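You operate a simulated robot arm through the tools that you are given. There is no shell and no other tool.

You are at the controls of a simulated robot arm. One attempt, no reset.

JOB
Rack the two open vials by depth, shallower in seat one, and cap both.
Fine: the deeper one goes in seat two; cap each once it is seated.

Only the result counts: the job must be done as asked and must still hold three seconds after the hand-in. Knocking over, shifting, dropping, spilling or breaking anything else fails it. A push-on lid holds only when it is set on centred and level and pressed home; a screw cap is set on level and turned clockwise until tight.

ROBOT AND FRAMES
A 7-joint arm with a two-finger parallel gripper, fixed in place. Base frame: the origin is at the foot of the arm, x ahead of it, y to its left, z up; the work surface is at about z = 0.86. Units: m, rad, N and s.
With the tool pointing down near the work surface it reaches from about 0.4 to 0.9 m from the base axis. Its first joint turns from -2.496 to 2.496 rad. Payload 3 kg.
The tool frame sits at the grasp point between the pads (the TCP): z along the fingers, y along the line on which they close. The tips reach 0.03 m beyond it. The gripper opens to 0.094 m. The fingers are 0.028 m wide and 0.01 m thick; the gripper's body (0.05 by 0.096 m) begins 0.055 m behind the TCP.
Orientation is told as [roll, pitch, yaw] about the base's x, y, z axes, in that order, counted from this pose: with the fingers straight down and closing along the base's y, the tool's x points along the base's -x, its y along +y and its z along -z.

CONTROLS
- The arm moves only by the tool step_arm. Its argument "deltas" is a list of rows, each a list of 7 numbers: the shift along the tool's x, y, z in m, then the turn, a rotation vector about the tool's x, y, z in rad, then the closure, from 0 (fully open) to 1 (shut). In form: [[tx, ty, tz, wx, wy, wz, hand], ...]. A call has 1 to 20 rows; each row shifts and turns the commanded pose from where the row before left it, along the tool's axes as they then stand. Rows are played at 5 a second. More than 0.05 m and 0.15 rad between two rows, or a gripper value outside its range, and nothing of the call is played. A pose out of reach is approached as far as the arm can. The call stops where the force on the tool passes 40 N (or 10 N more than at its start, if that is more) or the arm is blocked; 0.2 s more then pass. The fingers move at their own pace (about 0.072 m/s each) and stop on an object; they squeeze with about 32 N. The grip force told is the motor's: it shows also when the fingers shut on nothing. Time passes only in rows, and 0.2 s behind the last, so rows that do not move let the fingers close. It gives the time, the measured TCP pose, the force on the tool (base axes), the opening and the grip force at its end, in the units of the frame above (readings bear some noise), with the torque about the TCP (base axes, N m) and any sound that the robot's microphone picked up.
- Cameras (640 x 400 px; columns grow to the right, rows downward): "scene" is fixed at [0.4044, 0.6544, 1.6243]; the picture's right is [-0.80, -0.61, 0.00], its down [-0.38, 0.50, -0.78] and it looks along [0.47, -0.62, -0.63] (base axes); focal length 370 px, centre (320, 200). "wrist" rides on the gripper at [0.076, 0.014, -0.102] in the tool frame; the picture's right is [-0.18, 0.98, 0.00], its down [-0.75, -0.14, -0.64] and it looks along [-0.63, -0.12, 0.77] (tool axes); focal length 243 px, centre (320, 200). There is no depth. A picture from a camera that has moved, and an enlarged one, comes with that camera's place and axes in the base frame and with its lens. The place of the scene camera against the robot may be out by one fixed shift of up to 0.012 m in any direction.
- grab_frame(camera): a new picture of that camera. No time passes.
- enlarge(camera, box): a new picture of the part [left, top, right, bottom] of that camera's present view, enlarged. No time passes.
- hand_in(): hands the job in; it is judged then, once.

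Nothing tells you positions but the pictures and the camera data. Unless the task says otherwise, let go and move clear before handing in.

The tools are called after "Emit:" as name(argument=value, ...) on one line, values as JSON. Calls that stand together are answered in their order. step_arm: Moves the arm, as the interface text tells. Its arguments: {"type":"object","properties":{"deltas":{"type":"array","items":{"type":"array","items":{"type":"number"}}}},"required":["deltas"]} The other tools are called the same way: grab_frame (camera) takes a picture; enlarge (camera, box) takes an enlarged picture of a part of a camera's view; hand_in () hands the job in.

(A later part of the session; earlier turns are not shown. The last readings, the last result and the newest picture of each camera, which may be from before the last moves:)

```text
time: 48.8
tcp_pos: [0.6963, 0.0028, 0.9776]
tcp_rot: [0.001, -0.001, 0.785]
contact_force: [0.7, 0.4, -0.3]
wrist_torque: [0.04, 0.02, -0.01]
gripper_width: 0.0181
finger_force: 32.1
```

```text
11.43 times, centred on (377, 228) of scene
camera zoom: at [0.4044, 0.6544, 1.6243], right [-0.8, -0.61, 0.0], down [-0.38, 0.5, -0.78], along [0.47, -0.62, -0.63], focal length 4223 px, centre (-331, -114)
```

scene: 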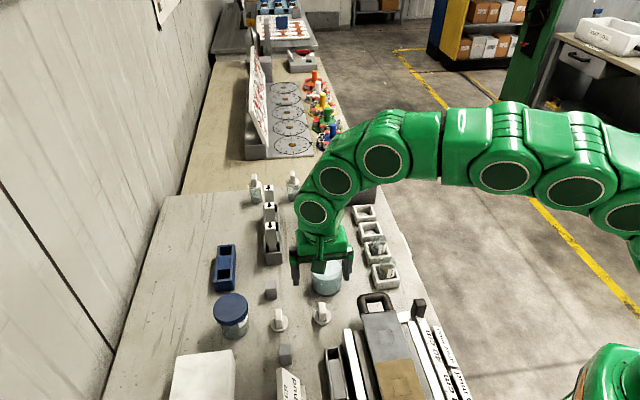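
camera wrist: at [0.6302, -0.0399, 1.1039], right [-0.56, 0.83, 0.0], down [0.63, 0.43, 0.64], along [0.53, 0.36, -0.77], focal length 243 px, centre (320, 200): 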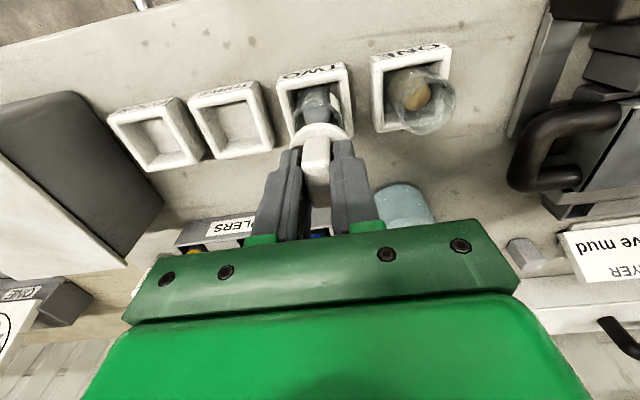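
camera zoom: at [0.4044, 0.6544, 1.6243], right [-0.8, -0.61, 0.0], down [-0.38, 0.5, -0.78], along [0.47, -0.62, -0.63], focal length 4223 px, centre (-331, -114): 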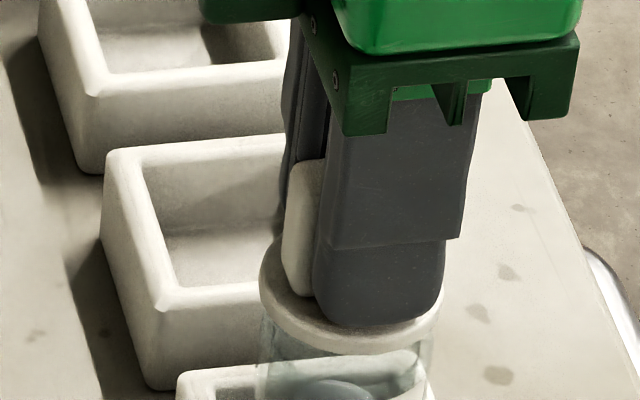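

Lid and vial agree to within ~1 mm in both directions. I lower in small steps until contact.

Emit:
step_arm(deltas=[[0.0005, 0, 0.002, 0, 0, 0, 1], [0, 0, 0.002, 0, 0, 0, 1], [0, 0, 0, 0, 0, 0, 1]])

Emit:
step_arm(deltas=[[0, 0, 0.001, 0, 0, 0, 1], [0, 0, 0.001, 0, 0, 0, 1], [0, 0, 0, 0, 0, 0, 1]])

Emit:
enlarge(camera="wrist", box=[280, 80, 360, 170])

Emit:
enlarge(camera="scene", box=[362, 210, 392, 245])

```text
time: 49.6
tcp_pos: [0.6966, 0.0001, 0.9735]
tcp_rot: [0.0, -0.001, 0.785]
contact_force: [0.0, -0.8, -0.6]
wrist_torque: [0.01, 0.01, 0.0]
gripper_width: 0.0183
finger_force: 31.9
```

```text
time: 50.4
tcp_pos: [0.6962, 0.0018, 0.9719]
tcp_rot: [0.0, -0.001, 0.785]
contact_force: [-0.4, 0.9, 0.0]
wrist_torque: [0.04, 0.02, -0.03]
gripper_width: 0.0183
finger_force: 32.4
```

```text
4.44 times, centred on (320, 125) of wrist
camera zoom: at [0.6328, -0.0429, 1.0742], right [-0.56, 0.83, 0.0], down [0.63, 0.43, 0.64], along [0.53, 0.36, -0.77], focal length 1078 px, centre (320, 533)
```

zoom: 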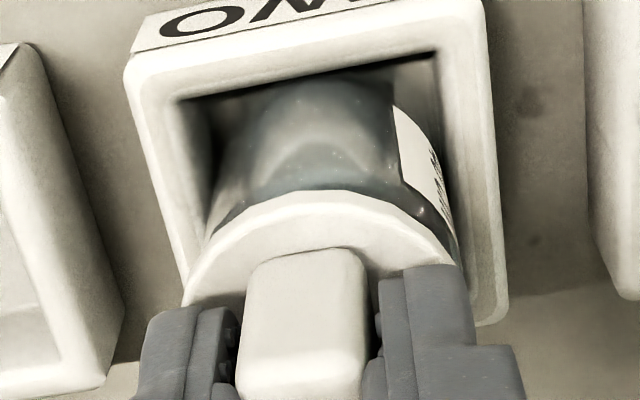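

```text
11.43 times, centred on (377, 228) of scene
camera zoom: at [0.4044, 0.6544, 1.6243], right [-0.8, -0.61, 0.0], down [-0.38, 0.5, -0.78], along [0.47, -0.62, -0.63], focal length 4223 px, centre (-331, -114)
```

zoom: 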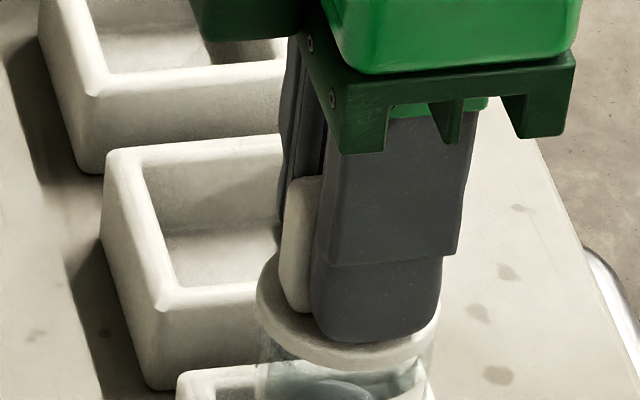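

Emit:
step_arm(deltas=[[0, 0, 0.001, 0, 0, 0, 1], [0, 0, 0.001, 0, 0, 0, 1], [0, 0, 0, 0, 0, 0, 1]])

Emit:
step_arm(deltas=[[0, 0, 0.001, 0, 0, 0, 1], [0, 0, 0, 0, 0, 0, 1]])

```text
time: 51.2
tcp_pos: [0.6974, 0.0013, 0.9715]
tcp_rot: [0.001, 0.0, 0.786]
contact_force: [-0.3, -0.3, 0.4]
wrist_torque: [0.02, -0.02, -0.03]
gripper_width: 0.0182
finger_force: 31.8
```

```text
time: 51.8
tcp_pos: [0.6976, 0.0016, 0.9692]
tcp_rot: [0.001, 0.001, 0.786]
contact_force: [0.3, -0.1, 0.4]
wrist_torque: [-0.01, -0.01, 0.02]
gripper_width: 0.0182
finger_force: 32.0
```

Emit:
step_arm(deltas=[[0, 0, 0.001, 0, 0, 0, 1], [0, 0, 0, 0, 0, 0, 1]])

Emit:
step_arm(deltas=[[0, 0, 0.001, 0, 0, 0, 1], [0, 0, 0, 0, 0, 0, 1]])

Emit:
enlarge(camera="wrist", box=[280, 80, 360, 170])

Emit:
enlarge(camera="scene", box=[362, 210, 392, 245])

```text
time: 52.4
tcp_pos: [0.6972, 0.0011, 0.9683]
tcp_rot: [0.001, 0.0, 0.785]
contact_force: [0.0, 0.3, 0.6]
wrist_torque: [0.01, 0.0, 0.0]
gripper_width: 0.0183
finger_force: 31.9
```

```text
time: 53.0
tcp_pos: [0.6976, 0.0014, 0.9673]
tcp_rot: [-0.001, 0.0, 0.786]
contact_force: [0.7, 0.3, 0.0]
wrist_torque: [0.03, 0.03, 0.03]
gripper_width: 0.0181
finger_force: 31.8
```

```text
4.44 times, centred on (320, 125) of wrist
camera zoom: at [0.6323, -0.0435, 1.0695], right [-0.56, 0.83, 0.0], down [0.63, 0.43, 0.64], along [0.53, 0.36, -0.77], focal length 1078 px, centre (320, 533)
```

zoom: 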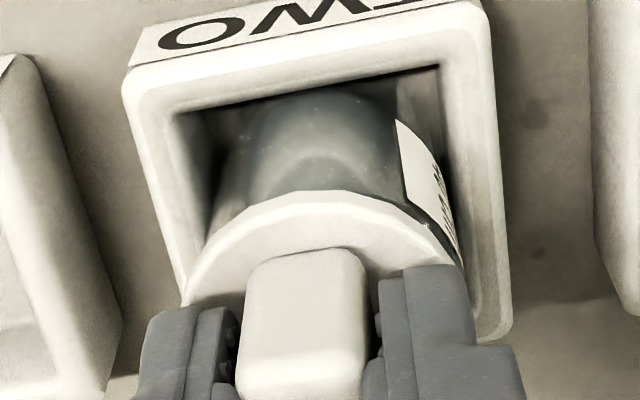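

```text
11.43 times, centred on (377, 228) of scene
camera zoom: at [0.4044, 0.6544, 1.6243], right [-0.8, -0.61, 0.0], down [-0.38, 0.5, -0.78], along [0.47, -0.62, -0.63], focal length 4223 px, centre (-331, -114)
```

zoom: 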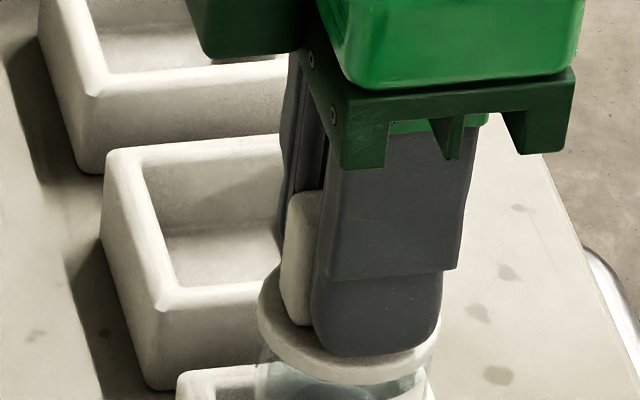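

No contact yet; continuing in 1 mm steps.

Emit:
step_arm(deltas=[[0, 0, 0.001, 0, 0, 0, 1], [0, 0, 0, 0, 0, 0, 1]])

Emit:
step_arm(deltas=[[0, 0, 0.001, 0, 0, 0, 1], [0, 0, 0, 0, 0, 0, 1]])

Emit:
step_arm(deltas=[[0, 0, 0.001, 0, 0, 0, 1], [0, 0, 0, 0, 0, 0, 1]])

Emit:
enlarge(camera="wrist", box=[280, 80, 360, 170])

Emit:
enlarge(camera="scene", box=[362, 210, 392, 245])

```text
time: 53.6
tcp_pos: [0.6957, -0.0006, 0.965]
tcp_rot: [0.0, 0.0, 0.787]
contact_force: [-0.7, 0.1, -0.3]
wrist_torque: [0.0, -0.03, 0.0]
gripper_width: 0.0186
finger_force: 31.7
```

```text
time: 54.2
tcp_pos: [0.6963, 0.0017, 0.9656]
tcp_rot: [-0.001, -0.001, 0.785]
contact_force: [0.1, -0.5, -1.0]
wrist_torque: [-0.02, -0.03, -0.02]
gripper_width: 0.0184
finger_force: 32.5
```

```text
time: 54.8
tcp_pos: [0.697, 0.0012, 0.9639]
tcp_rot: [0.001, -0.001, 0.784]
contact_force: [-1.8, 1.0, 6.3]
wrist_torque: [-0.07, 0.06, -0.01]
gripper_width: 0.0183
finger_force: 31.4
heard: snap
```

```text
4.44 times, centred on (320, 125) of wrist
camera zoom: at [0.6328, -0.0431, 1.0665], right [-0.56, 0.83, 0.0], down [0.63, 0.43, 0.64], along [0.53, 0.36, -0.77], focal length 1078 px, centre (320, 533)
```

zoom: 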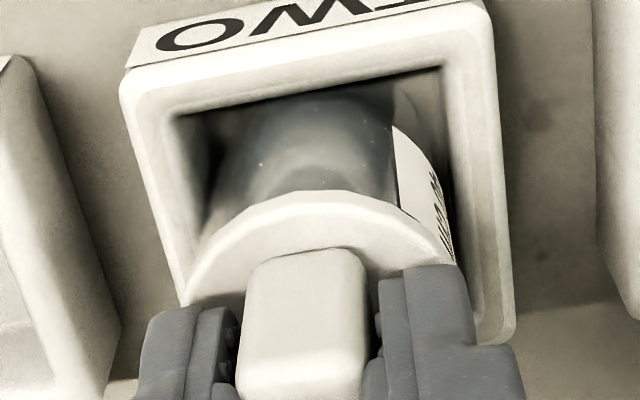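

```text
11.43 times, centred on (377, 228) of scene
camera zoom: at [0.4044, 0.6544, 1.6243], right [-0.8, -0.61, 0.0], down [-0.38, 0.5, -0.78], along [0.47, -0.62, -0.63], focal length 4223 px, centre (-331, -114)
```

zoom: 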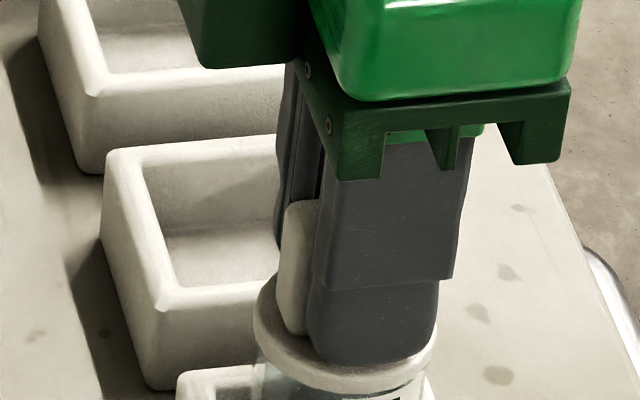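

A snap was heard at 6 N: the lid is push-on and latched. I press slightly more to be sure it is home.

Emit:
step_arm(deltas=[[0, 0, 0.001, 0, 0, 0, 1], [0, 0, 0, 0, 0, 0, 1]])

```text
time: 55.4
tcp_pos: [0.6963, 0.0022, 0.9636]
tcp_rot: [-0.001, 0.0, 0.785]
contact_force: [-1.2, 2.2, 22.4]
wrist_torque: [-0.01, -0.01, 0.02]
gripper_width: 0.0183
finger_force: 31.7
```

Seated firmly (22 N). I relax the push, open the fingers partway, and check before rising.

Emit:
step_arm(deltas=[[0, 0, -0.001, 0, 0, 0, 1], [0, 0, 0, 0, 0, 0, 0.7], [0, 0, 0, 0, 0, 0, 0.5], [0, 0, 0, 0, 0, 0, 0.5], [0, 0, 0, 0, 0, 0, 0.5]])

Emit:
step_arm(deltas=[[0, 0, -0.01, 0, 0, 0, 0.5], [0, 0, -0.03, 0, 0, 0, 0.5], [0, 0, -0.03, 0, 0, 0, 0.5], [0, 0, 0, 0, 0, 0, 0.5], [0, 0, 0, 0, 0, 0, 0.5]])

Emit:
enlarge(camera="scene", box=[340, 200, 420, 290])

Emit:
enlarge(camera="wrist", box=[260, 30, 480, 180])

```text
time: 56.6
tcp_pos: [0.698, 0.0021, 0.9642]
tcp_rot: [0.001, 0.0, 0.786]
contact_force: [0.3, 0.3, -0.7]
wrist_torque: [0.0, 0.01, -0.02]
gripper_width: 0.047
finger_force: 0.0
```

```text
time: 57.8
tcp_pos: [0.6977, 0.0007, 1.0312]
tcp_rot: [-0.001, -0.001, 0.786]
contact_force: [0.7, -0.2, -0.3]
wrist_torque: [0.0, -0.02, 0.03]
gripper_width: 0.047
finger_force: 0.1
```

```text
4.44 times, centred on (380, 245) of scene
camera zoom: at [0.4044, 0.6544, 1.6243], right [-0.8, -0.61, 0.0], down [-0.38, 0.5, -0.78], along [0.47, -0.62, -0.63], focal length 1642 px, centre (53, 0)
```

zoom: 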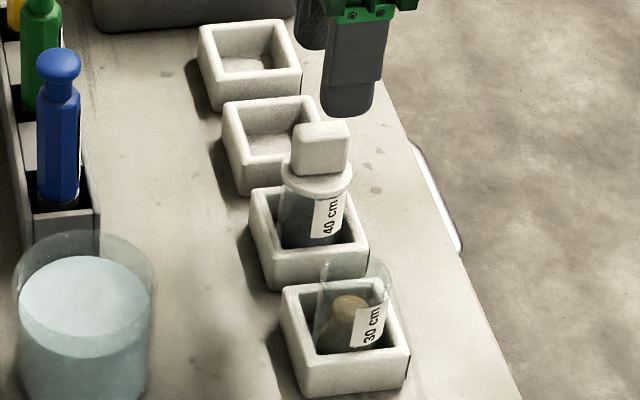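

```text
2.67 times, centred on (370, 105) of wrist
camera zoom: at [0.633, -0.0436, 1.1338], right [-0.56, 0.83, 0.0], down [0.63, 0.43, 0.64], along [0.53, 0.36, -0.77], focal length 647 px, centre (187, 453)
```

zoom: 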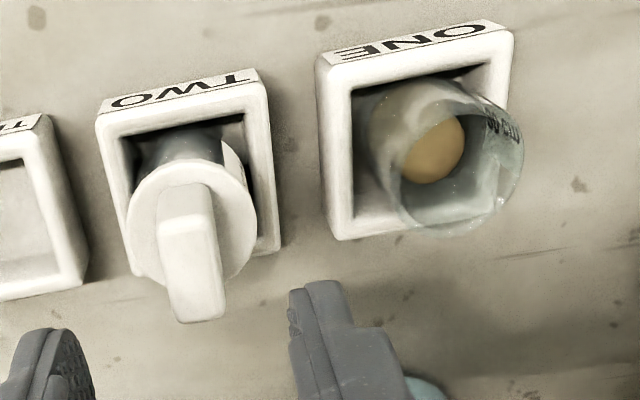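

Seat TWO's vial is capped squarely. Now I rotate back and go over the second lid (about (0.767, 0.322)).

Emit:
step_arm(deltas=[[-0.0005, 0.0032, 0, 0, 0, 0, 0.4], [0, 0, 0, 0, 0, 0.1428, 0.4], [0, 0, 0, 0, 0, 0.1428, 0.4], [0, 0, 0, 0, 0, 0.1428, 0.4], [0, 0, 0, 0, 0, 0.1428, 0.4], [0, 0, 0, 0, 0, 0.1428, 0.4], [0, 0, 0, 0, 0, 0.1428, 0.4], [0, 0, 0, 0, 0, 0.1428, 0.4], [0, 0, 0, 0, 0, 0.1428, 0.4], [0, 0, 0, 0, 0, 0.1428, 0.4], [0, 0, 0, 0, 0, 0.1428, 0.4], [0, 0, 0, 0, 0, 0.1428, 0.4], [0, 0, 0, 0, 0, 0, 0.4]])

Emit:
step_arm(deltas=[[0.02176, 0.03436, 0, 0, 0, 0, 0.4], [0.02176, 0.03436, 0, 0, 0, 0, 0.4], [0.02176, 0.03436, 0, 0, 0, 0, 0.4], [0.02176, 0.03436, 0, 0, 0, 0, 0.4], [0.02176, 0.03436, 0, 0, 0, 0, 0.4], [0.02176, 0.03436, 0, 0, 0, 0, 0.4], [0.02176, 0.03436, 0, 0, 0, 0, 0.4], [0.02176, 0.03436, 0, 0, 0, 0, 0.4], [0, 0, 0, 0, 0, 0, 0.4], [0, 0, 0, 0, 0, 0, 0.4]])

Emit:
grab_frame(camera="wrist")

Emit:
enlarge(camera="wrist", box=[260, 50, 380, 170])

Emit:
grab_frame(camera="scene")

```text
time: 60.6
tcp_pos: [0.6959, 0.0039, 1.0322]
tcp_rot: [0.0, 0.001, -0.787]
contact_force: [0.8, 0.2, -0.8]
wrist_torque: [0.08, -0.04, -0.01]
gripper_width: 0.0564
finger_force: 0.0
```

```text
time: 62.8
tcp_pos: [0.7649, 0.3241, 1.034]
tcp_rot: [-0.001, -0.001, -0.786]
contact_force: [0.0, 0.5, 0.1]
wrist_torque: [0.02, 0.03, 0.03]
gripper_width: 0.0564
finger_force: 0.1
```

```text
taken
camera wrist: at [0.7219, 0.3872, 1.1375], right [0.83, 0.56, 0.0], down [0.43, -0.63, 0.64], along [0.36, -0.53, -0.77], focal length 243 px, centre (320, 200)
```

wrist: 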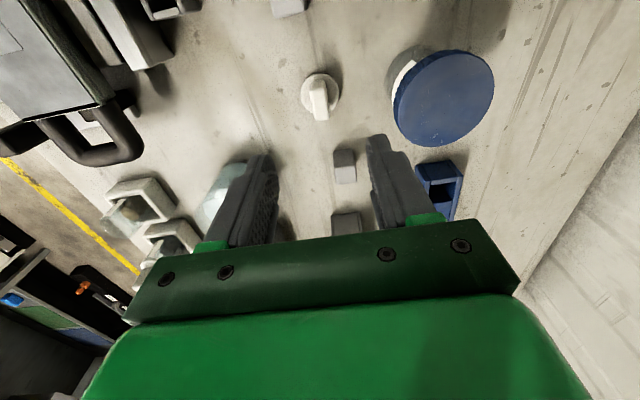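

```text
3.33 times, centred on (320, 110) of wrist
camera zoom: at [0.7219, 0.3872, 1.1375], right [0.83, 0.56, 0.0], down [0.43, -0.63, 0.64], along [0.36, -0.53, -0.77], focal length 809 px, centre (320, 500)
```

zoom: 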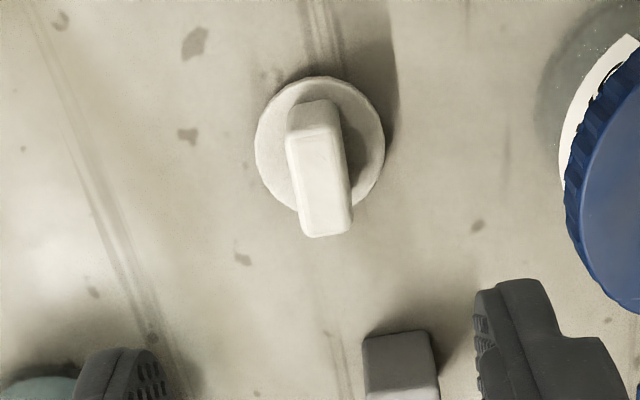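

```text
taken
```

scene: 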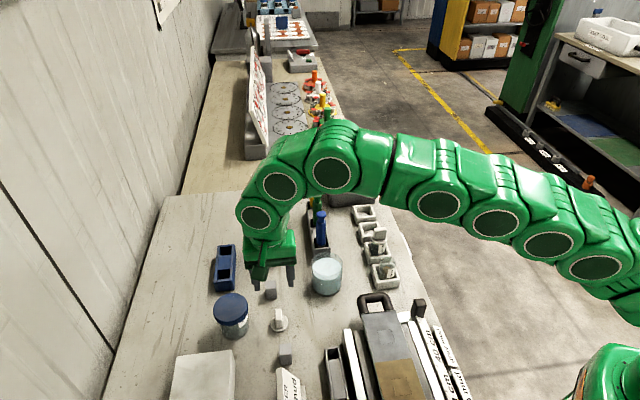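

The second lid is right below with its handle aligned. I descend in stages.

Emit:
step_arm(deltas=[[0, 0.001, 0.04, 0, 0, 0, 0.4], [0, 0, 0.04, 0, 0, 0, 0.4], [0, 0, 0.027, 0, 0, 0, 0.4], [0, 0, 0, 0, 0, 0, 0.4], [0, 0, 0, 0, 0, 0, 0.4]])

Emit:
enlarge(camera="wrist", box=[240, 60, 400, 220])

Emit:
enlarge(camera="scene", box=[210, 250, 330, 350])

```text
time: 64.0
tcp_pos: [0.7674, 0.3214, 0.9243]
tcp_rot: [0.001, 0.0, -0.785]
contact_force: [0.0, -1.0, 0.6]
wrist_torque: [0.02, -0.04, 0.01]
gripper_width: 0.0561
finger_force: 0.0
```

```text
2.50 times, centred on (320, 140) of wrist
camera zoom: at [0.723, 0.3848, 1.0264], right [0.83, 0.56, 0.0], down [0.43, -0.63, 0.64], along [0.36, -0.53, -0.77], focal length 606 px, centre (320, 350)
```

zoom: 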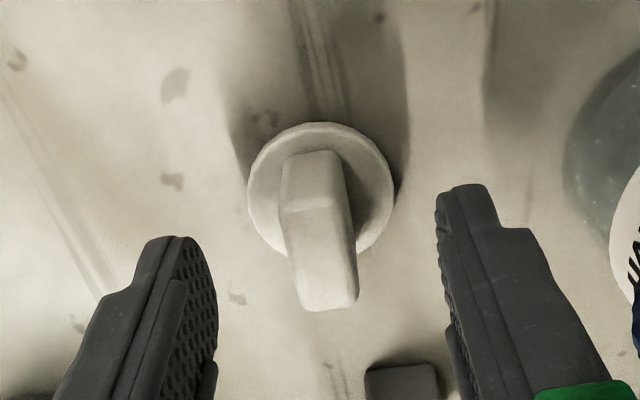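

```text
4.00 times, centred on (270, 300) of scene
camera zoom: at [0.4044, 0.6544, 1.6243], right [-0.8, -0.61, 0.0], down [-0.38, 0.5, -0.78], along [0.47, -0.62, -0.63], focal length 1478 px, centre (520, -200)
```

zoom: 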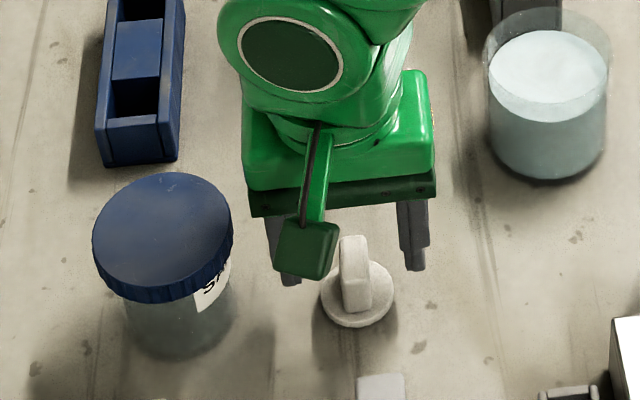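

Emit:
step_arm(deltas=[[-0.001, 0.001, 0.012, 0, 0, 0, 0.4], [0, 0, 0.008, 0, 0, 0, 0.4], [0, 0, 0.005, 0, 0, 0, 0.4], [0, 0, 0, 0, 0, 0, 0.4]])

Emit:
enlarge(camera="wrist", box=[240, 60, 400, 220])

```text
time: 65.0
tcp_pos: [0.7678, 0.3229, 0.9027]
tcp_rot: [0.001, 0.0, -0.785]
contact_force: [0.6, 1.1, -0.2]
wrist_torque: [-0.01, -0.01, 0.01]
gripper_width: 0.0563
finger_force: 0.1
```

```text
2.50 times, centred on (320, 140) of wrist
camera zoom: at [0.7237, 0.3857, 1.0032], right [0.83, 0.56, 0.0], down [0.43, -0.63, 0.64], along [0.36, -0.53, -0.77], focal length 606 px, centre (320, 350)
```

zoom: 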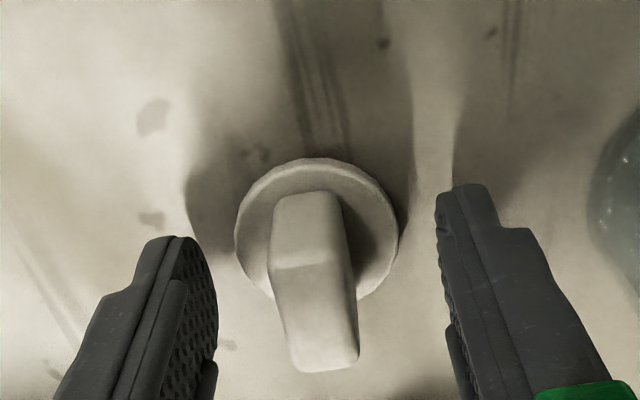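

Emit:
step_arm(deltas=[[0, -0.0005, 0, 0, 0, 0, 0.5], [0, 0, 0, 0, 0, 0, 0.7], [0, 0, 0, 0, 0, 0, 1], [0, 0, 0, 0, 0, 0, 1], [0, 0, 0, 0, 0, 0, 1], [0, 0, 0, 0, 0, 0, 1]])

Emit:
enlarge(camera="wrist", box=[240, 60, 400, 220])

Emit:
step_arm(deltas=[[0, 0, -0.005, 0, 0, 0, 1], [0, 0, -0.015, 0, 0, 0, 1], [0, 0, -0.03, 0, 0, 0, 1], [0, 0, -0.04, 0, 0, 0, 1], [0, 0, -0.04, 0, 0, 0, 1], [0, 0, 0, 0, 0, 0, 1], [0, 0, 0, 0, 0, 0, 1]])

Emit:
enlarge(camera="wrist", box=[240, 60, 400, 220])

Emit:
grab_frame(camera="scene")

```text
time: 66.4
tcp_pos: [0.7691, 0.322, 0.9015]
tcp_rot: [-0.001, 0.0, -0.785]
contact_force: [0.0, 0.1, -0.3]
wrist_torque: [-0.01, 0.02, -0.01]
gripper_width: 0.0184
finger_force: 31.8
```

```text
2.50 times, centred on (320, 140) of wrist
camera zoom: at [0.7237, 0.3852, 1.0035], right [0.83, 0.56, 0.0], down [0.43, -0.63, 0.64], along [0.36, -0.53, -0.77], focal length 606 px, centre (320, 350)
```

zoom: 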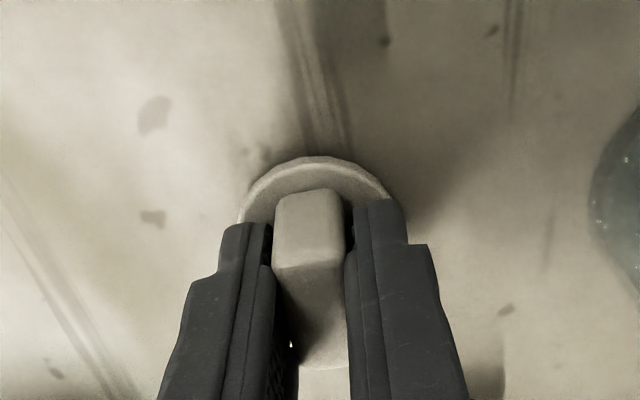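

```text
time: 68.0
tcp_pos: [0.7699, 0.3242, 1.0277]
tcp_rot: [0.0, 0.0, -0.786]
contact_force: [0.1, 0.7, 0.0]
wrist_torque: [-0.02, 0.0, 0.02]
gripper_width: 0.0179
finger_force: 32.0
```

```text
2.50 times, centred on (320, 140) of wrist
camera zoom: at [0.7261, 0.3868, 1.1305], right [0.83, 0.56, 0.0], down [0.43, -0.63, 0.64], along [0.36, -0.53, -0.77], focal length 606 px, centre (320, 350)
```

zoom: 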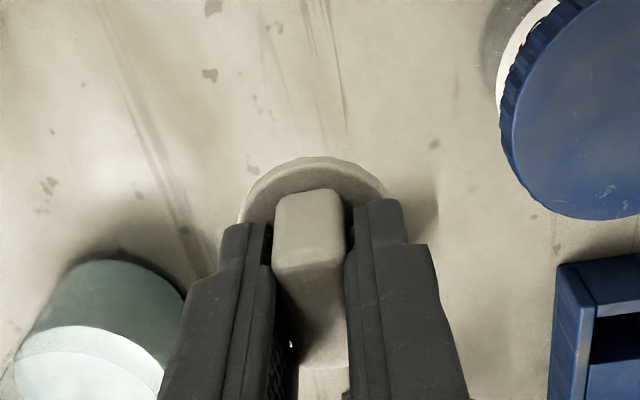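

```text
taken
```

scene: 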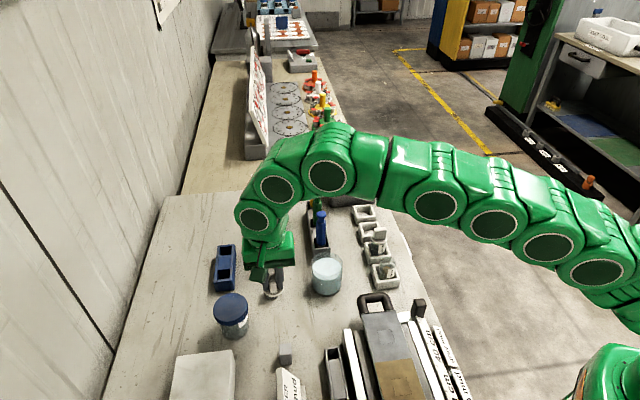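

The second lid is held level. I raise, carry it to above seat ONE, and rotate 90° there as before.

Emit:
step_arm(deltas=[[0, 0, -0.03, 0, 0, 0, 1], [-0.01172, -0.03462, 0, 0, 0, 0, 1], [-0.01172, -0.03462, 0, 0, 0, 0, 1], [-0.01172, -0.03462, 0, 0, 0, 0, 1], [-0.01172, -0.03462, 0, 0, 0, 0, 1], [-0.01172, -0.03462, 0, 0, 0, 0, 1], [-0.01172, -0.03462, 0, 0, 0, 0, 1], [-0.01172, -0.03462, 0, 0, 0, 0, 1], [-0.01172, -0.03462, 0, 0, 0, 0, 1], [0, 0, 0, 0, 0, 0, 1], [0, 0, 0.03, 0, 0, 0, 1], [0, 0, 0.03, 0, 0, 0, 1], [0, 0, 0, 0, 0, 0, 1], [0, 0, 0, 0, 0, 0, 1]])

Emit:
enlarge(camera="wrist", box=[240, 60, 400, 220])

Emit:
enlarge(camera="scene", box=[340, 200, 420, 290])

Emit:
step_arm(deltas=[[0, 0, 0, 0, 0, -0.1428, 1], [0, 0, 0, 0, 0, -0.1428, 1], [0, 0, 0, 0, 0, -0.1428, 1], [0, 0, 0, 0, 0, -0.1428, 1], [0, 0, 0, 0, 0, -0.1428, 1], [0, 0, 0, 0, 0, -0.1428, 1], [0, 0, 0, 0, 0, -0.1428, 1], [0, 0, 0, 0, 0, -0.1428, 1], [0, 0, 0, 0, 0, -0.1428, 1], [0, 0, 0, 0, 0, -0.1428, 1], [0, 0, 0, 0, 0, -0.1428, 1], [0, 0, 0, 0, 0, 0, 1], [0, 0, 0, 0, 0, 0, 1]])

Emit:
enlarge(camera="wrist", box=[280, 60, 360, 150])

Emit:
grab_frame(camera="wrist")

```text
time: 71.0
tcp_pos: [0.6384, 0.0616, 1.0017]
tcp_rot: [-0.001, 0.0, -0.786]
contact_force: [-0.1, 0.3, 0.3]
wrist_torque: [0.02, -0.01, 0.01]
gripper_width: 0.0182
finger_force: 32.1
```

```text
2.50 times, centred on (320, 140) of wrist
camera zoom: at [0.594, 0.1246, 1.1039], right [0.83, 0.56, 0.0], down [0.43, -0.63, 0.64], along [0.36, -0.53, -0.77], focal length 606 px, centre (320, 350)
```

zoom: 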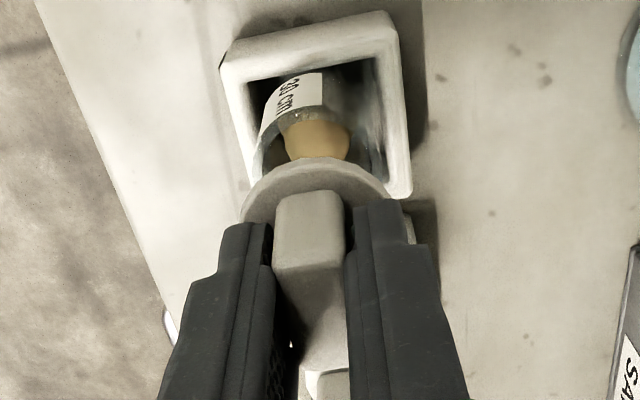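

```text
4.44 times, centred on (380, 245) of scene
camera zoom: at [0.4044, 0.6544, 1.6243], right [-0.8, -0.61, 0.0], down [-0.38, 0.5, -0.78], along [0.47, -0.62, -0.63], focal length 1642 px, centre (53, 0)
```

zoom: 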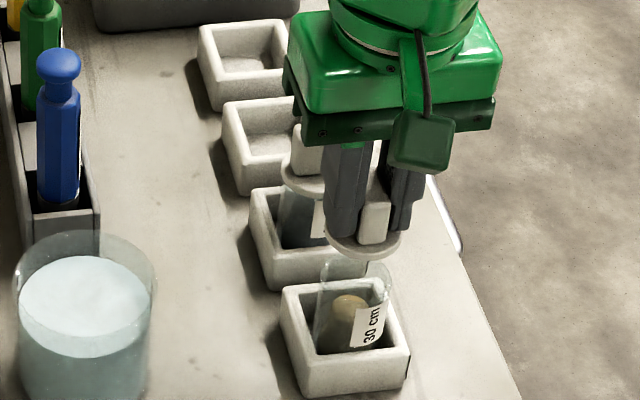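

```text
time: 73.8
tcp_pos: [0.6379, 0.0613, 1.0011]
tcp_rot: [0.0, 0.001, 0.785]
contact_force: [-0.4, 0.5, 0.3]
wrist_torque: [0.01, -0.01, 0.02]
gripper_width: 0.0183
finger_force: 32.3
```

```text
4.44 times, centred on (320, 105) of wrist
camera zoom: at [0.5745, 0.0165, 1.1039], right [-0.56, 0.83, 0.0], down [0.63, 0.43, 0.64], along [0.53, 0.36, -0.77], focal length 1078 px, centre (320, 622)
```

zoom: 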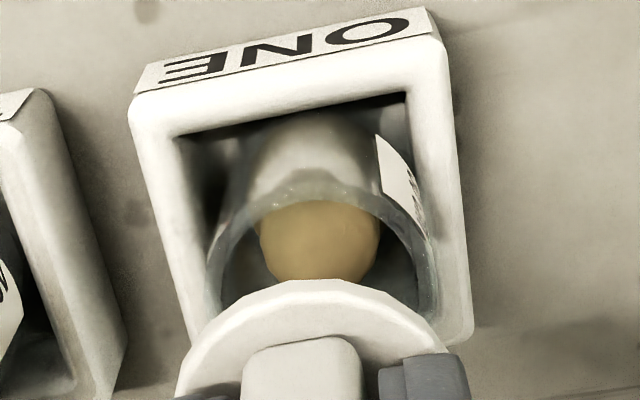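

```text
taken
camera wrist: at [0.5745, 0.0165, 1.1039], right [-0.56, 0.83, 0.0], down [0.63, 0.43, 0.64], along [0.53, 0.36, -0.77], focal length 243 px, centre (320, 200)
```

wrist: 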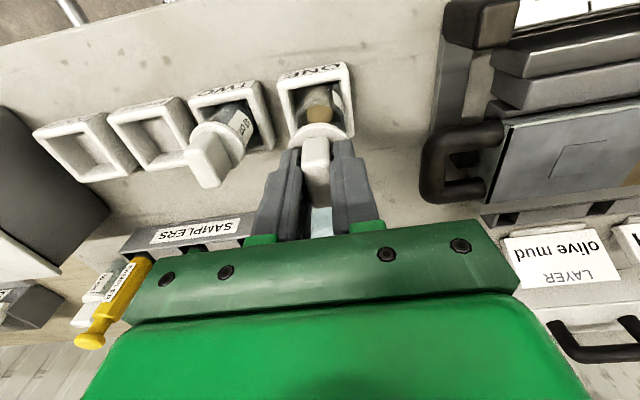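

The vial rim and lid are now aligned along the row within a fraction of a mm. I lower to a few mm above the rim and check both views.

Emit:
step_arm(deltas=[[0.0005, 0, 0.01, 0, 0, 0, 1], [0, 0, 0.01, 0, 0, 0, 1], [0, 0, 0.004, 0, 0, 0, 1], [0, 0, 0, 0, 0, 0, 1], [0, 0, 0, 0, 0, 0, 1]])

Emit:
enlarge(camera="wrist", box=[280, 80, 360, 170])

Emit:
enlarge(camera="scene", box=[370, 230, 400, 265])

```text
time: 75.0
tcp_pos: [0.6402, 0.0596, 0.977]
tcp_rot: [-0.001, -0.001, 0.786]
contact_force: [-0.1, 0.0, -0.4]
wrist_torque: [-0.02, 0.02, -0.05]
gripper_width: 0.0182
finger_force: 32.1
```

```text
4.44 times, centred on (320, 125) of wrist
camera zoom: at [0.5756, 0.0155, 1.0793], right [-0.56, 0.83, 0.0], down [0.63, 0.43, 0.64], along [0.53, 0.36, -0.77], focal length 1078 px, centre (320, 533)
```

zoom: 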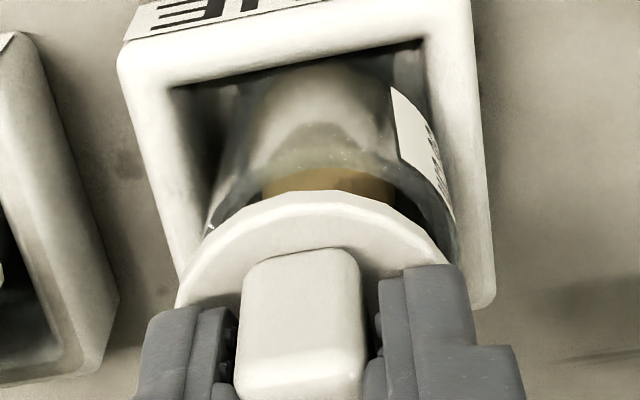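

```text
11.43 times, centred on (385, 248) of scene
camera zoom: at [0.4044, 0.6544, 1.6243], right [-0.8, -0.61, 0.0], down [-0.38, 0.5, -0.78], along [0.47, -0.62, -0.63], focal length 4223 px, centre (-423, -343)
```

zoom: 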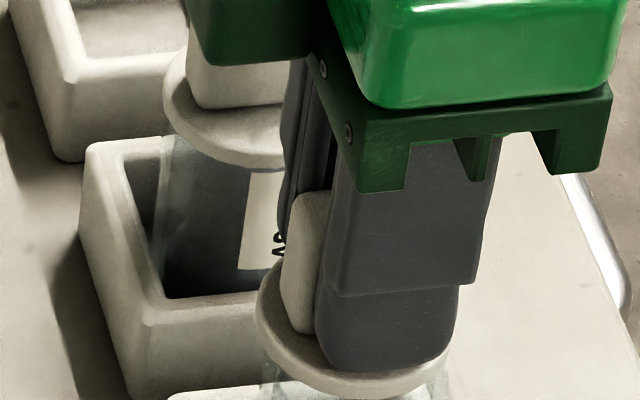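

Emit:
enlarge(camera="wrist", box=[290, 105, 352, 150])

Emit:
enlarge(camera="scene", box=[365, 240, 405, 275])

```text
8.89 times, centred on (321, 128) of wrist
camera zoom: at [0.5756, 0.0155, 1.0793], right [-0.56, 0.83, 0.0], down [0.63, 0.43, 0.64], along [0.53, 0.36, -0.77], focal length 2157 px, centre (311, 844)
```

zoom: 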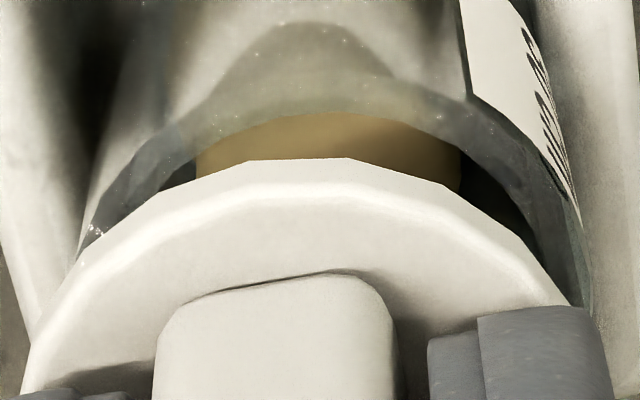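

```text
11.43 times, centred on (385, 258) of scene
camera zoom: at [0.4044, 0.6544, 1.6243], right [-0.8, -0.61, 0.0], down [-0.38, 0.5, -0.78], along [0.47, -0.62, -0.63], focal length 4223 px, centre (-423, -457)
```

zoom: 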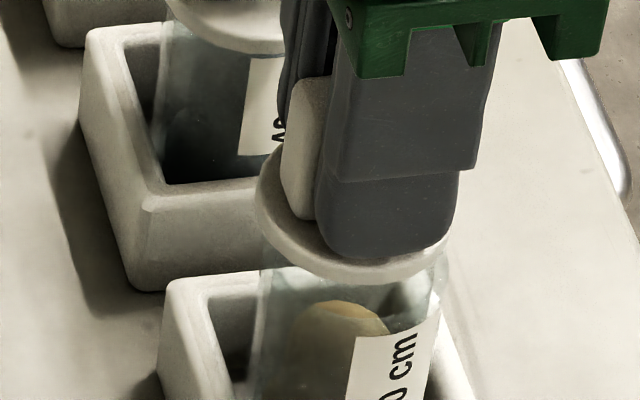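

Emit:
enlarge(camera="scene", box=[369, 250, 401, 270])

Emit:
enlarge(camera="scene", box=[369, 258, 401, 278])

```text
16.00 times, centred on (385, 260) of scene
camera zoom: at [0.4044, 0.6544, 1.6243], right [-0.8, -0.61, 0.0], down [-0.38, 0.5, -0.78], along [0.47, -0.62, -0.63], focal length 5912 px, centre (-720, -760)
```

zoom: 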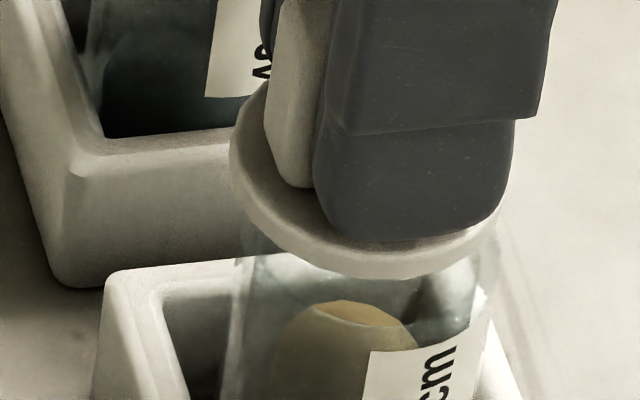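

```text
16.00 times, centred on (385, 268) of scene
camera zoom: at [0.4044, 0.6544, 1.6243], right [-0.8, -0.61, 0.0], down [-0.38, 0.5, -0.78], along [0.47, -0.62, -0.63], focal length 5912 px, centre (-720, -888)
```

zoom: 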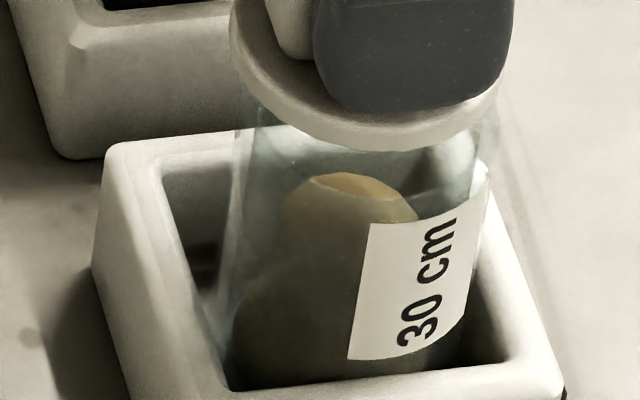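

I measure lid-to-vial side offset more precisely with high zoom on the left and right edges from the scene camera.

Emit:
enlarge(camera="scene", box=[369, 253, 385, 269])

Emit:
enlarge(camera="scene", box=[385, 253, 401, 269])

```text
16.00 times, centred on (377, 261) of scene
camera zoom: at [0.4044, 0.6544, 1.6243], right [-0.8, -0.61, 0.0], down [-0.38, 0.5, -0.78], along [0.47, -0.62, -0.63], focal length 5912 px, centre (-592, -776)
```

zoom: 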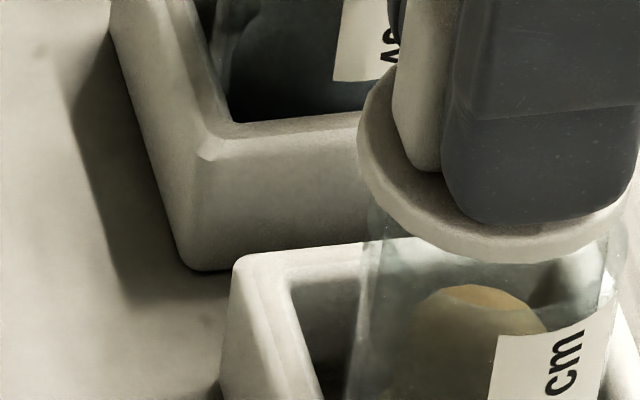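

```text
16.00 times, centred on (393, 261) of scene
camera zoom: at [0.4044, 0.6544, 1.6243], right [-0.8, -0.61, 0.0], down [-0.38, 0.5, -0.78], along [0.47, -0.62, -0.63], focal length 5912 px, centre (-848, -776)
```

zoom: 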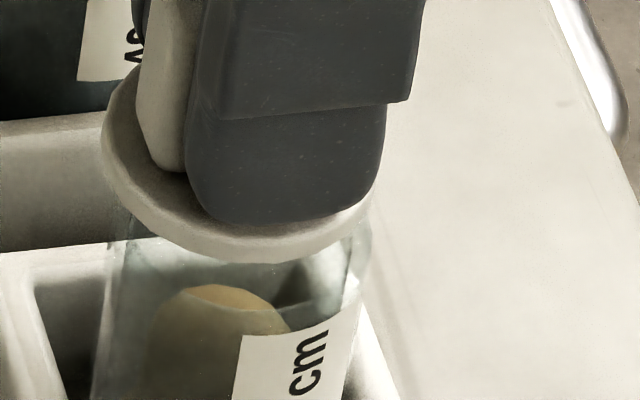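

I rotate back to -45° at the same spot: comparing the lid's place in the scene view before/after, and viewing the vial laterally, will pin down the remaining offset.

Emit:
step_arm(deltas=[[0, 0, 0, 0, 0, 0.1428, 1], [0, 0, 0, 0, 0, 0.1428, 1], [0, 0, 0, 0, 0, 0.1428, 1], [0, 0, 0, 0, 0, 0.1428, 1], [0, 0, 0, 0, 0, 0.1428, 1], [0, 0, 0, 0, 0, 0.1428, 1], [0, 0, 0, 0, 0, 0.1428, 1], [0, 0, 0, 0, 0, 0.1428, 1], [0, 0, 0, 0, 0, 0.1428, 1], [0, 0, 0, 0, 0, 0.1428, 1], [0, 0, 0, 0, 0, 0.1428, 1], [0, 0, 0, 0, 0, 0, 1], [0, 0, 0, 0, 0, 0, 1]])

Emit:
enlarge(camera="scene", box=[369, 253, 385, 269])

Emit:
enlarge(camera="scene", box=[385, 253, 401, 269])

Emit:
enlarge(camera="wrist", box=[280, 80, 360, 170])

Emit:
enlarge(camera="wrist", box=[290, 105, 352, 150])

```text
time: 77.8
tcp_pos: [0.6387, 0.0597, 0.9777]
tcp_rot: [0.001, -0.001, -0.787]
contact_force: [0.1, 0.0, -0.1]
wrist_torque: [0.0, 0.02, -0.02]
gripper_width: 0.0181
finger_force: 31.9
```

```text
16.00 times, centred on (377, 261) of scene
camera zoom: at [0.4044, 0.6544, 1.6243], right [-0.8, -0.61, 0.0], down [-0.38, 0.5, -0.78], along [0.47, -0.62, -0.63], focal length 5912 px, centre (-592, -776)
```

zoom: 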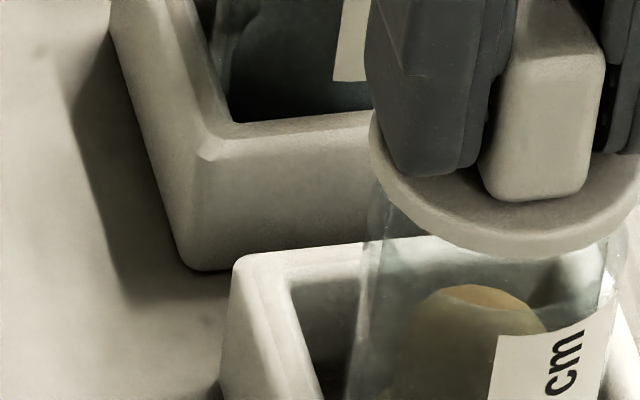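

```text
16.00 times, centred on (393, 261) of scene
camera zoom: at [0.4044, 0.6544, 1.6243], right [-0.8, -0.61, 0.0], down [-0.38, 0.5, -0.78], along [0.47, -0.62, -0.63], focal length 5912 px, centre (-848, -776)
```

zoom: 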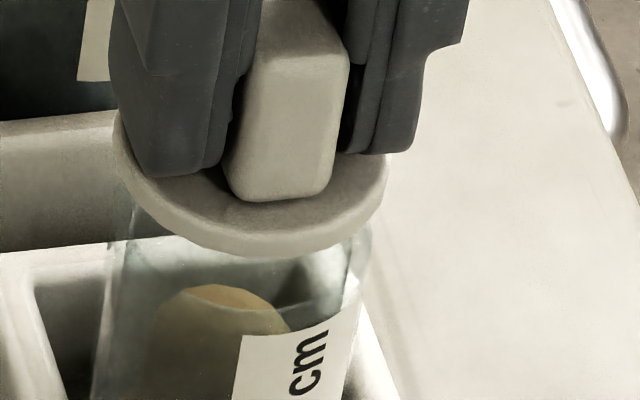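

```text
4.44 times, centred on (320, 125) of wrist
camera zoom: at [0.595, 0.1224, 1.0801], right [0.83, 0.56, 0.0], down [0.43, -0.63, 0.64], along [0.36, -0.53, -0.77], focal length 1078 px, centre (320, 533)
```

zoom: 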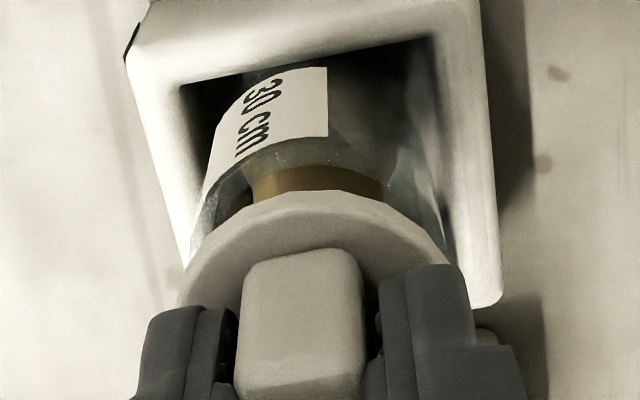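

```text
8.89 times, centred on (321, 128) of wrist
camera zoom: at [0.595, 0.1224, 1.0801], right [0.83, 0.56, 0.0], down [0.43, -0.63, 0.64], along [0.36, -0.53, -0.77], focal length 2157 px, centre (311, 844)
```

zoom: 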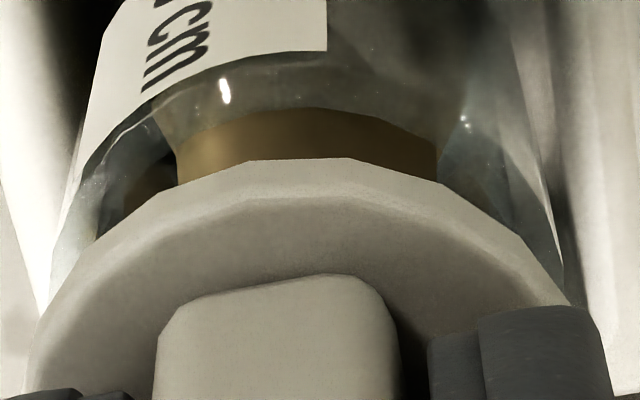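

The lid sits about 2.2 mm off the TCP along tool x. I rotate back to +45° and apply the combined correction (+2.2 mm x, +1.6 mm y), then verify in both views.

Emit:
step_arm(deltas=[[0, 0, 0, 0, 0, -0.1428, 1], [0, 0, 0, 0, 0, -0.1428, 1], [0, 0, 0, 0, 0, -0.1428, 1], [0, 0, 0, 0, 0, -0.1428, 1], [0, 0, 0, 0, 0, -0.1428, 1], [0, 0, 0, 0, 0, -0.1428, 1], [0, 0, 0, 0, 0, -0.1428, 1], [0, 0, 0, 0, 0, -0.1428, 1], [0, 0, 0, 0, 0, -0.1428, 1], [0, 0, 0, 0, 0, -0.1428, 1], [0, 0, 0, 0, 0, -0.1428, 1], [0.0022, 0.0016, 0, 0, 0, 0, 1], [0, 0, 0.003, 0, 0, 0, 1], [0, 0, 0, 0, 0, 0, 1]])

Emit:
enlarge(camera="scene", box=[369, 253, 385, 269])

Emit:
enlarge(camera="scene", box=[385, 253, 401, 269])

Emit:
enlarge(camera="wrist", box=[290, 105, 352, 150])

```text
time: 80.8
tcp_pos: [0.6372, 0.0582, 0.9743]
tcp_rot: [0.0, 0.0, 0.785]
contact_force: [-0.5, -0.2, 0.4]
wrist_torque: [0.0, -0.02, 0.01]
gripper_width: 0.0182
finger_force: 31.9
```

```text
16.00 times, centred on (377, 261) of scene
camera zoom: at [0.4044, 0.6544, 1.6243], right [-0.8, -0.61, 0.0], down [-0.38, 0.5, -0.78], along [0.47, -0.62, -0.63], focal length 5912 px, centre (-592, -776)
```

zoom: 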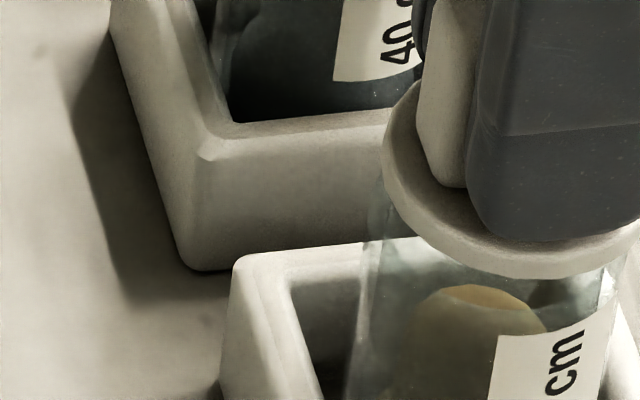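

```text
16.00 times, centred on (393, 261) of scene
camera zoom: at [0.4044, 0.6544, 1.6243], right [-0.8, -0.61, 0.0], down [-0.38, 0.5, -0.78], along [0.47, -0.62, -0.63], focal length 5912 px, centre (-848, -776)
```

zoom: 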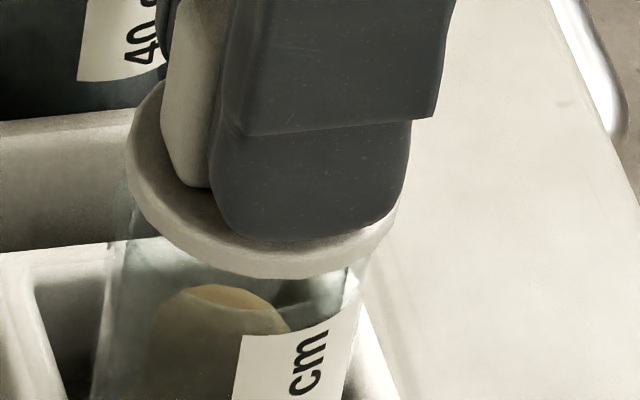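

```text
8.89 times, centred on (321, 128) of wrist
camera zoom: at [0.5718, 0.0143, 1.0772], right [-0.56, 0.83, 0.0], down [0.63, 0.43, 0.64], along [0.53, 0.36, -0.77], focal length 2157 px, centre (311, 844)
```

zoom: 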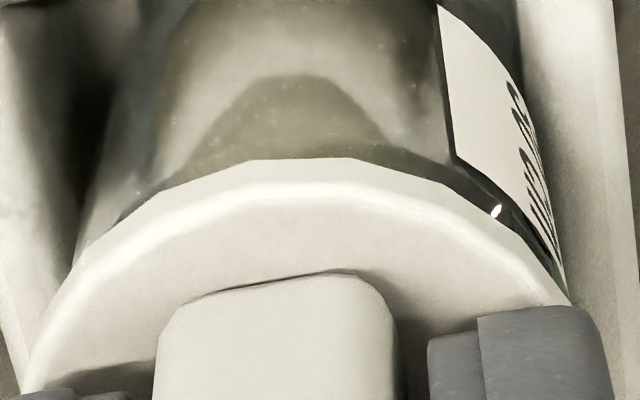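

The scene view shows the lid now overshot by roughly 2.5 mm to the right (−v); I correct back and re-check.

Emit:
step_arm(deltas=[[-0.0025, 0, 0, 0, 0, 0, 1], [0, 0, 0, 0, 0, 0, 1], [0, 0, 0, 0, 0, 0, 1]])

Emit:
enlarge(camera="scene", box=[369, 253, 385, 269])

Emit:
enlarge(camera="scene", box=[385, 253, 401, 269])

Emit:
enlarge(camera="wrist", box=[290, 105, 352, 150])

```text
time: 81.6
tcp_pos: [0.6377, 0.0617, 0.9752]
tcp_rot: [0.001, -0.001, 0.784]
contact_force: [0.1, -1.2, 0.6]
wrist_torque: [-0.01, -0.01, -0.01]
gripper_width: 0.0183
finger_force: 32.3
```

```text
16.00 times, centred on (377, 261) of scene
camera zoom: at [0.4044, 0.6544, 1.6243], right [-0.8, -0.61, 0.0], down [-0.38, 0.5, -0.78], along [0.47, -0.62, -0.63], focal length 5912 px, centre (-592, -776)
```

zoom: 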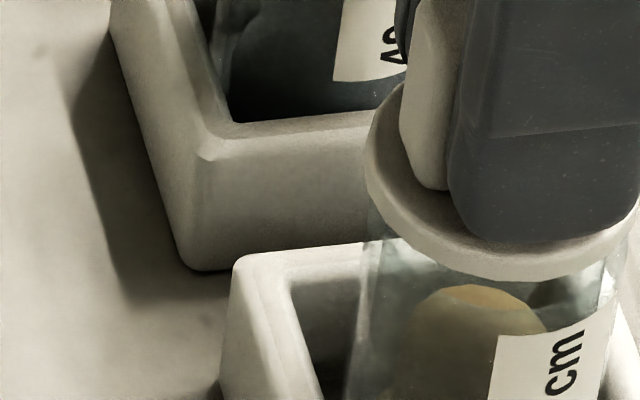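

```text
16.00 times, centred on (393, 261) of scene
camera zoom: at [0.4044, 0.6544, 1.6243], right [-0.8, -0.61, 0.0], down [-0.38, 0.5, -0.78], along [0.47, -0.62, -0.63], focal length 5912 px, centre (-848, -776)
```

zoom: 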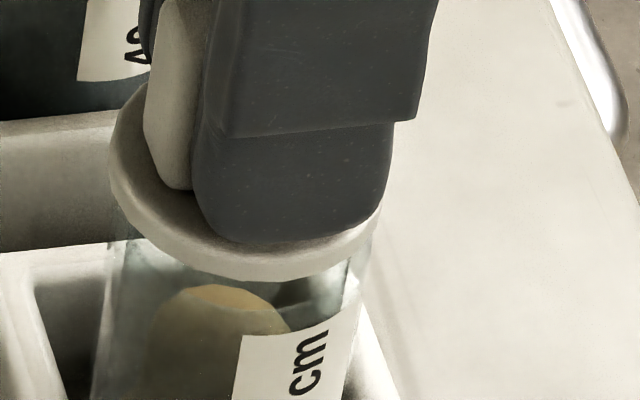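

```text
8.89 times, centred on (321, 128) of wrist
camera zoom: at [0.5736, 0.0165, 1.0776], right [-0.56, 0.83, 0.0], down [0.63, 0.43, 0.64], along [0.53, 0.36, -0.77], focal length 2157 px, centre (311, 844)
```

zoom: 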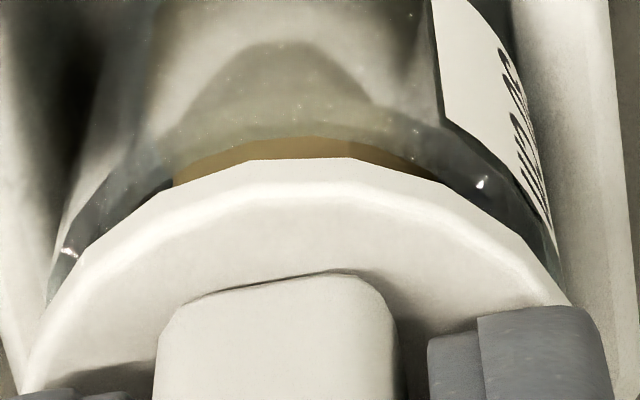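

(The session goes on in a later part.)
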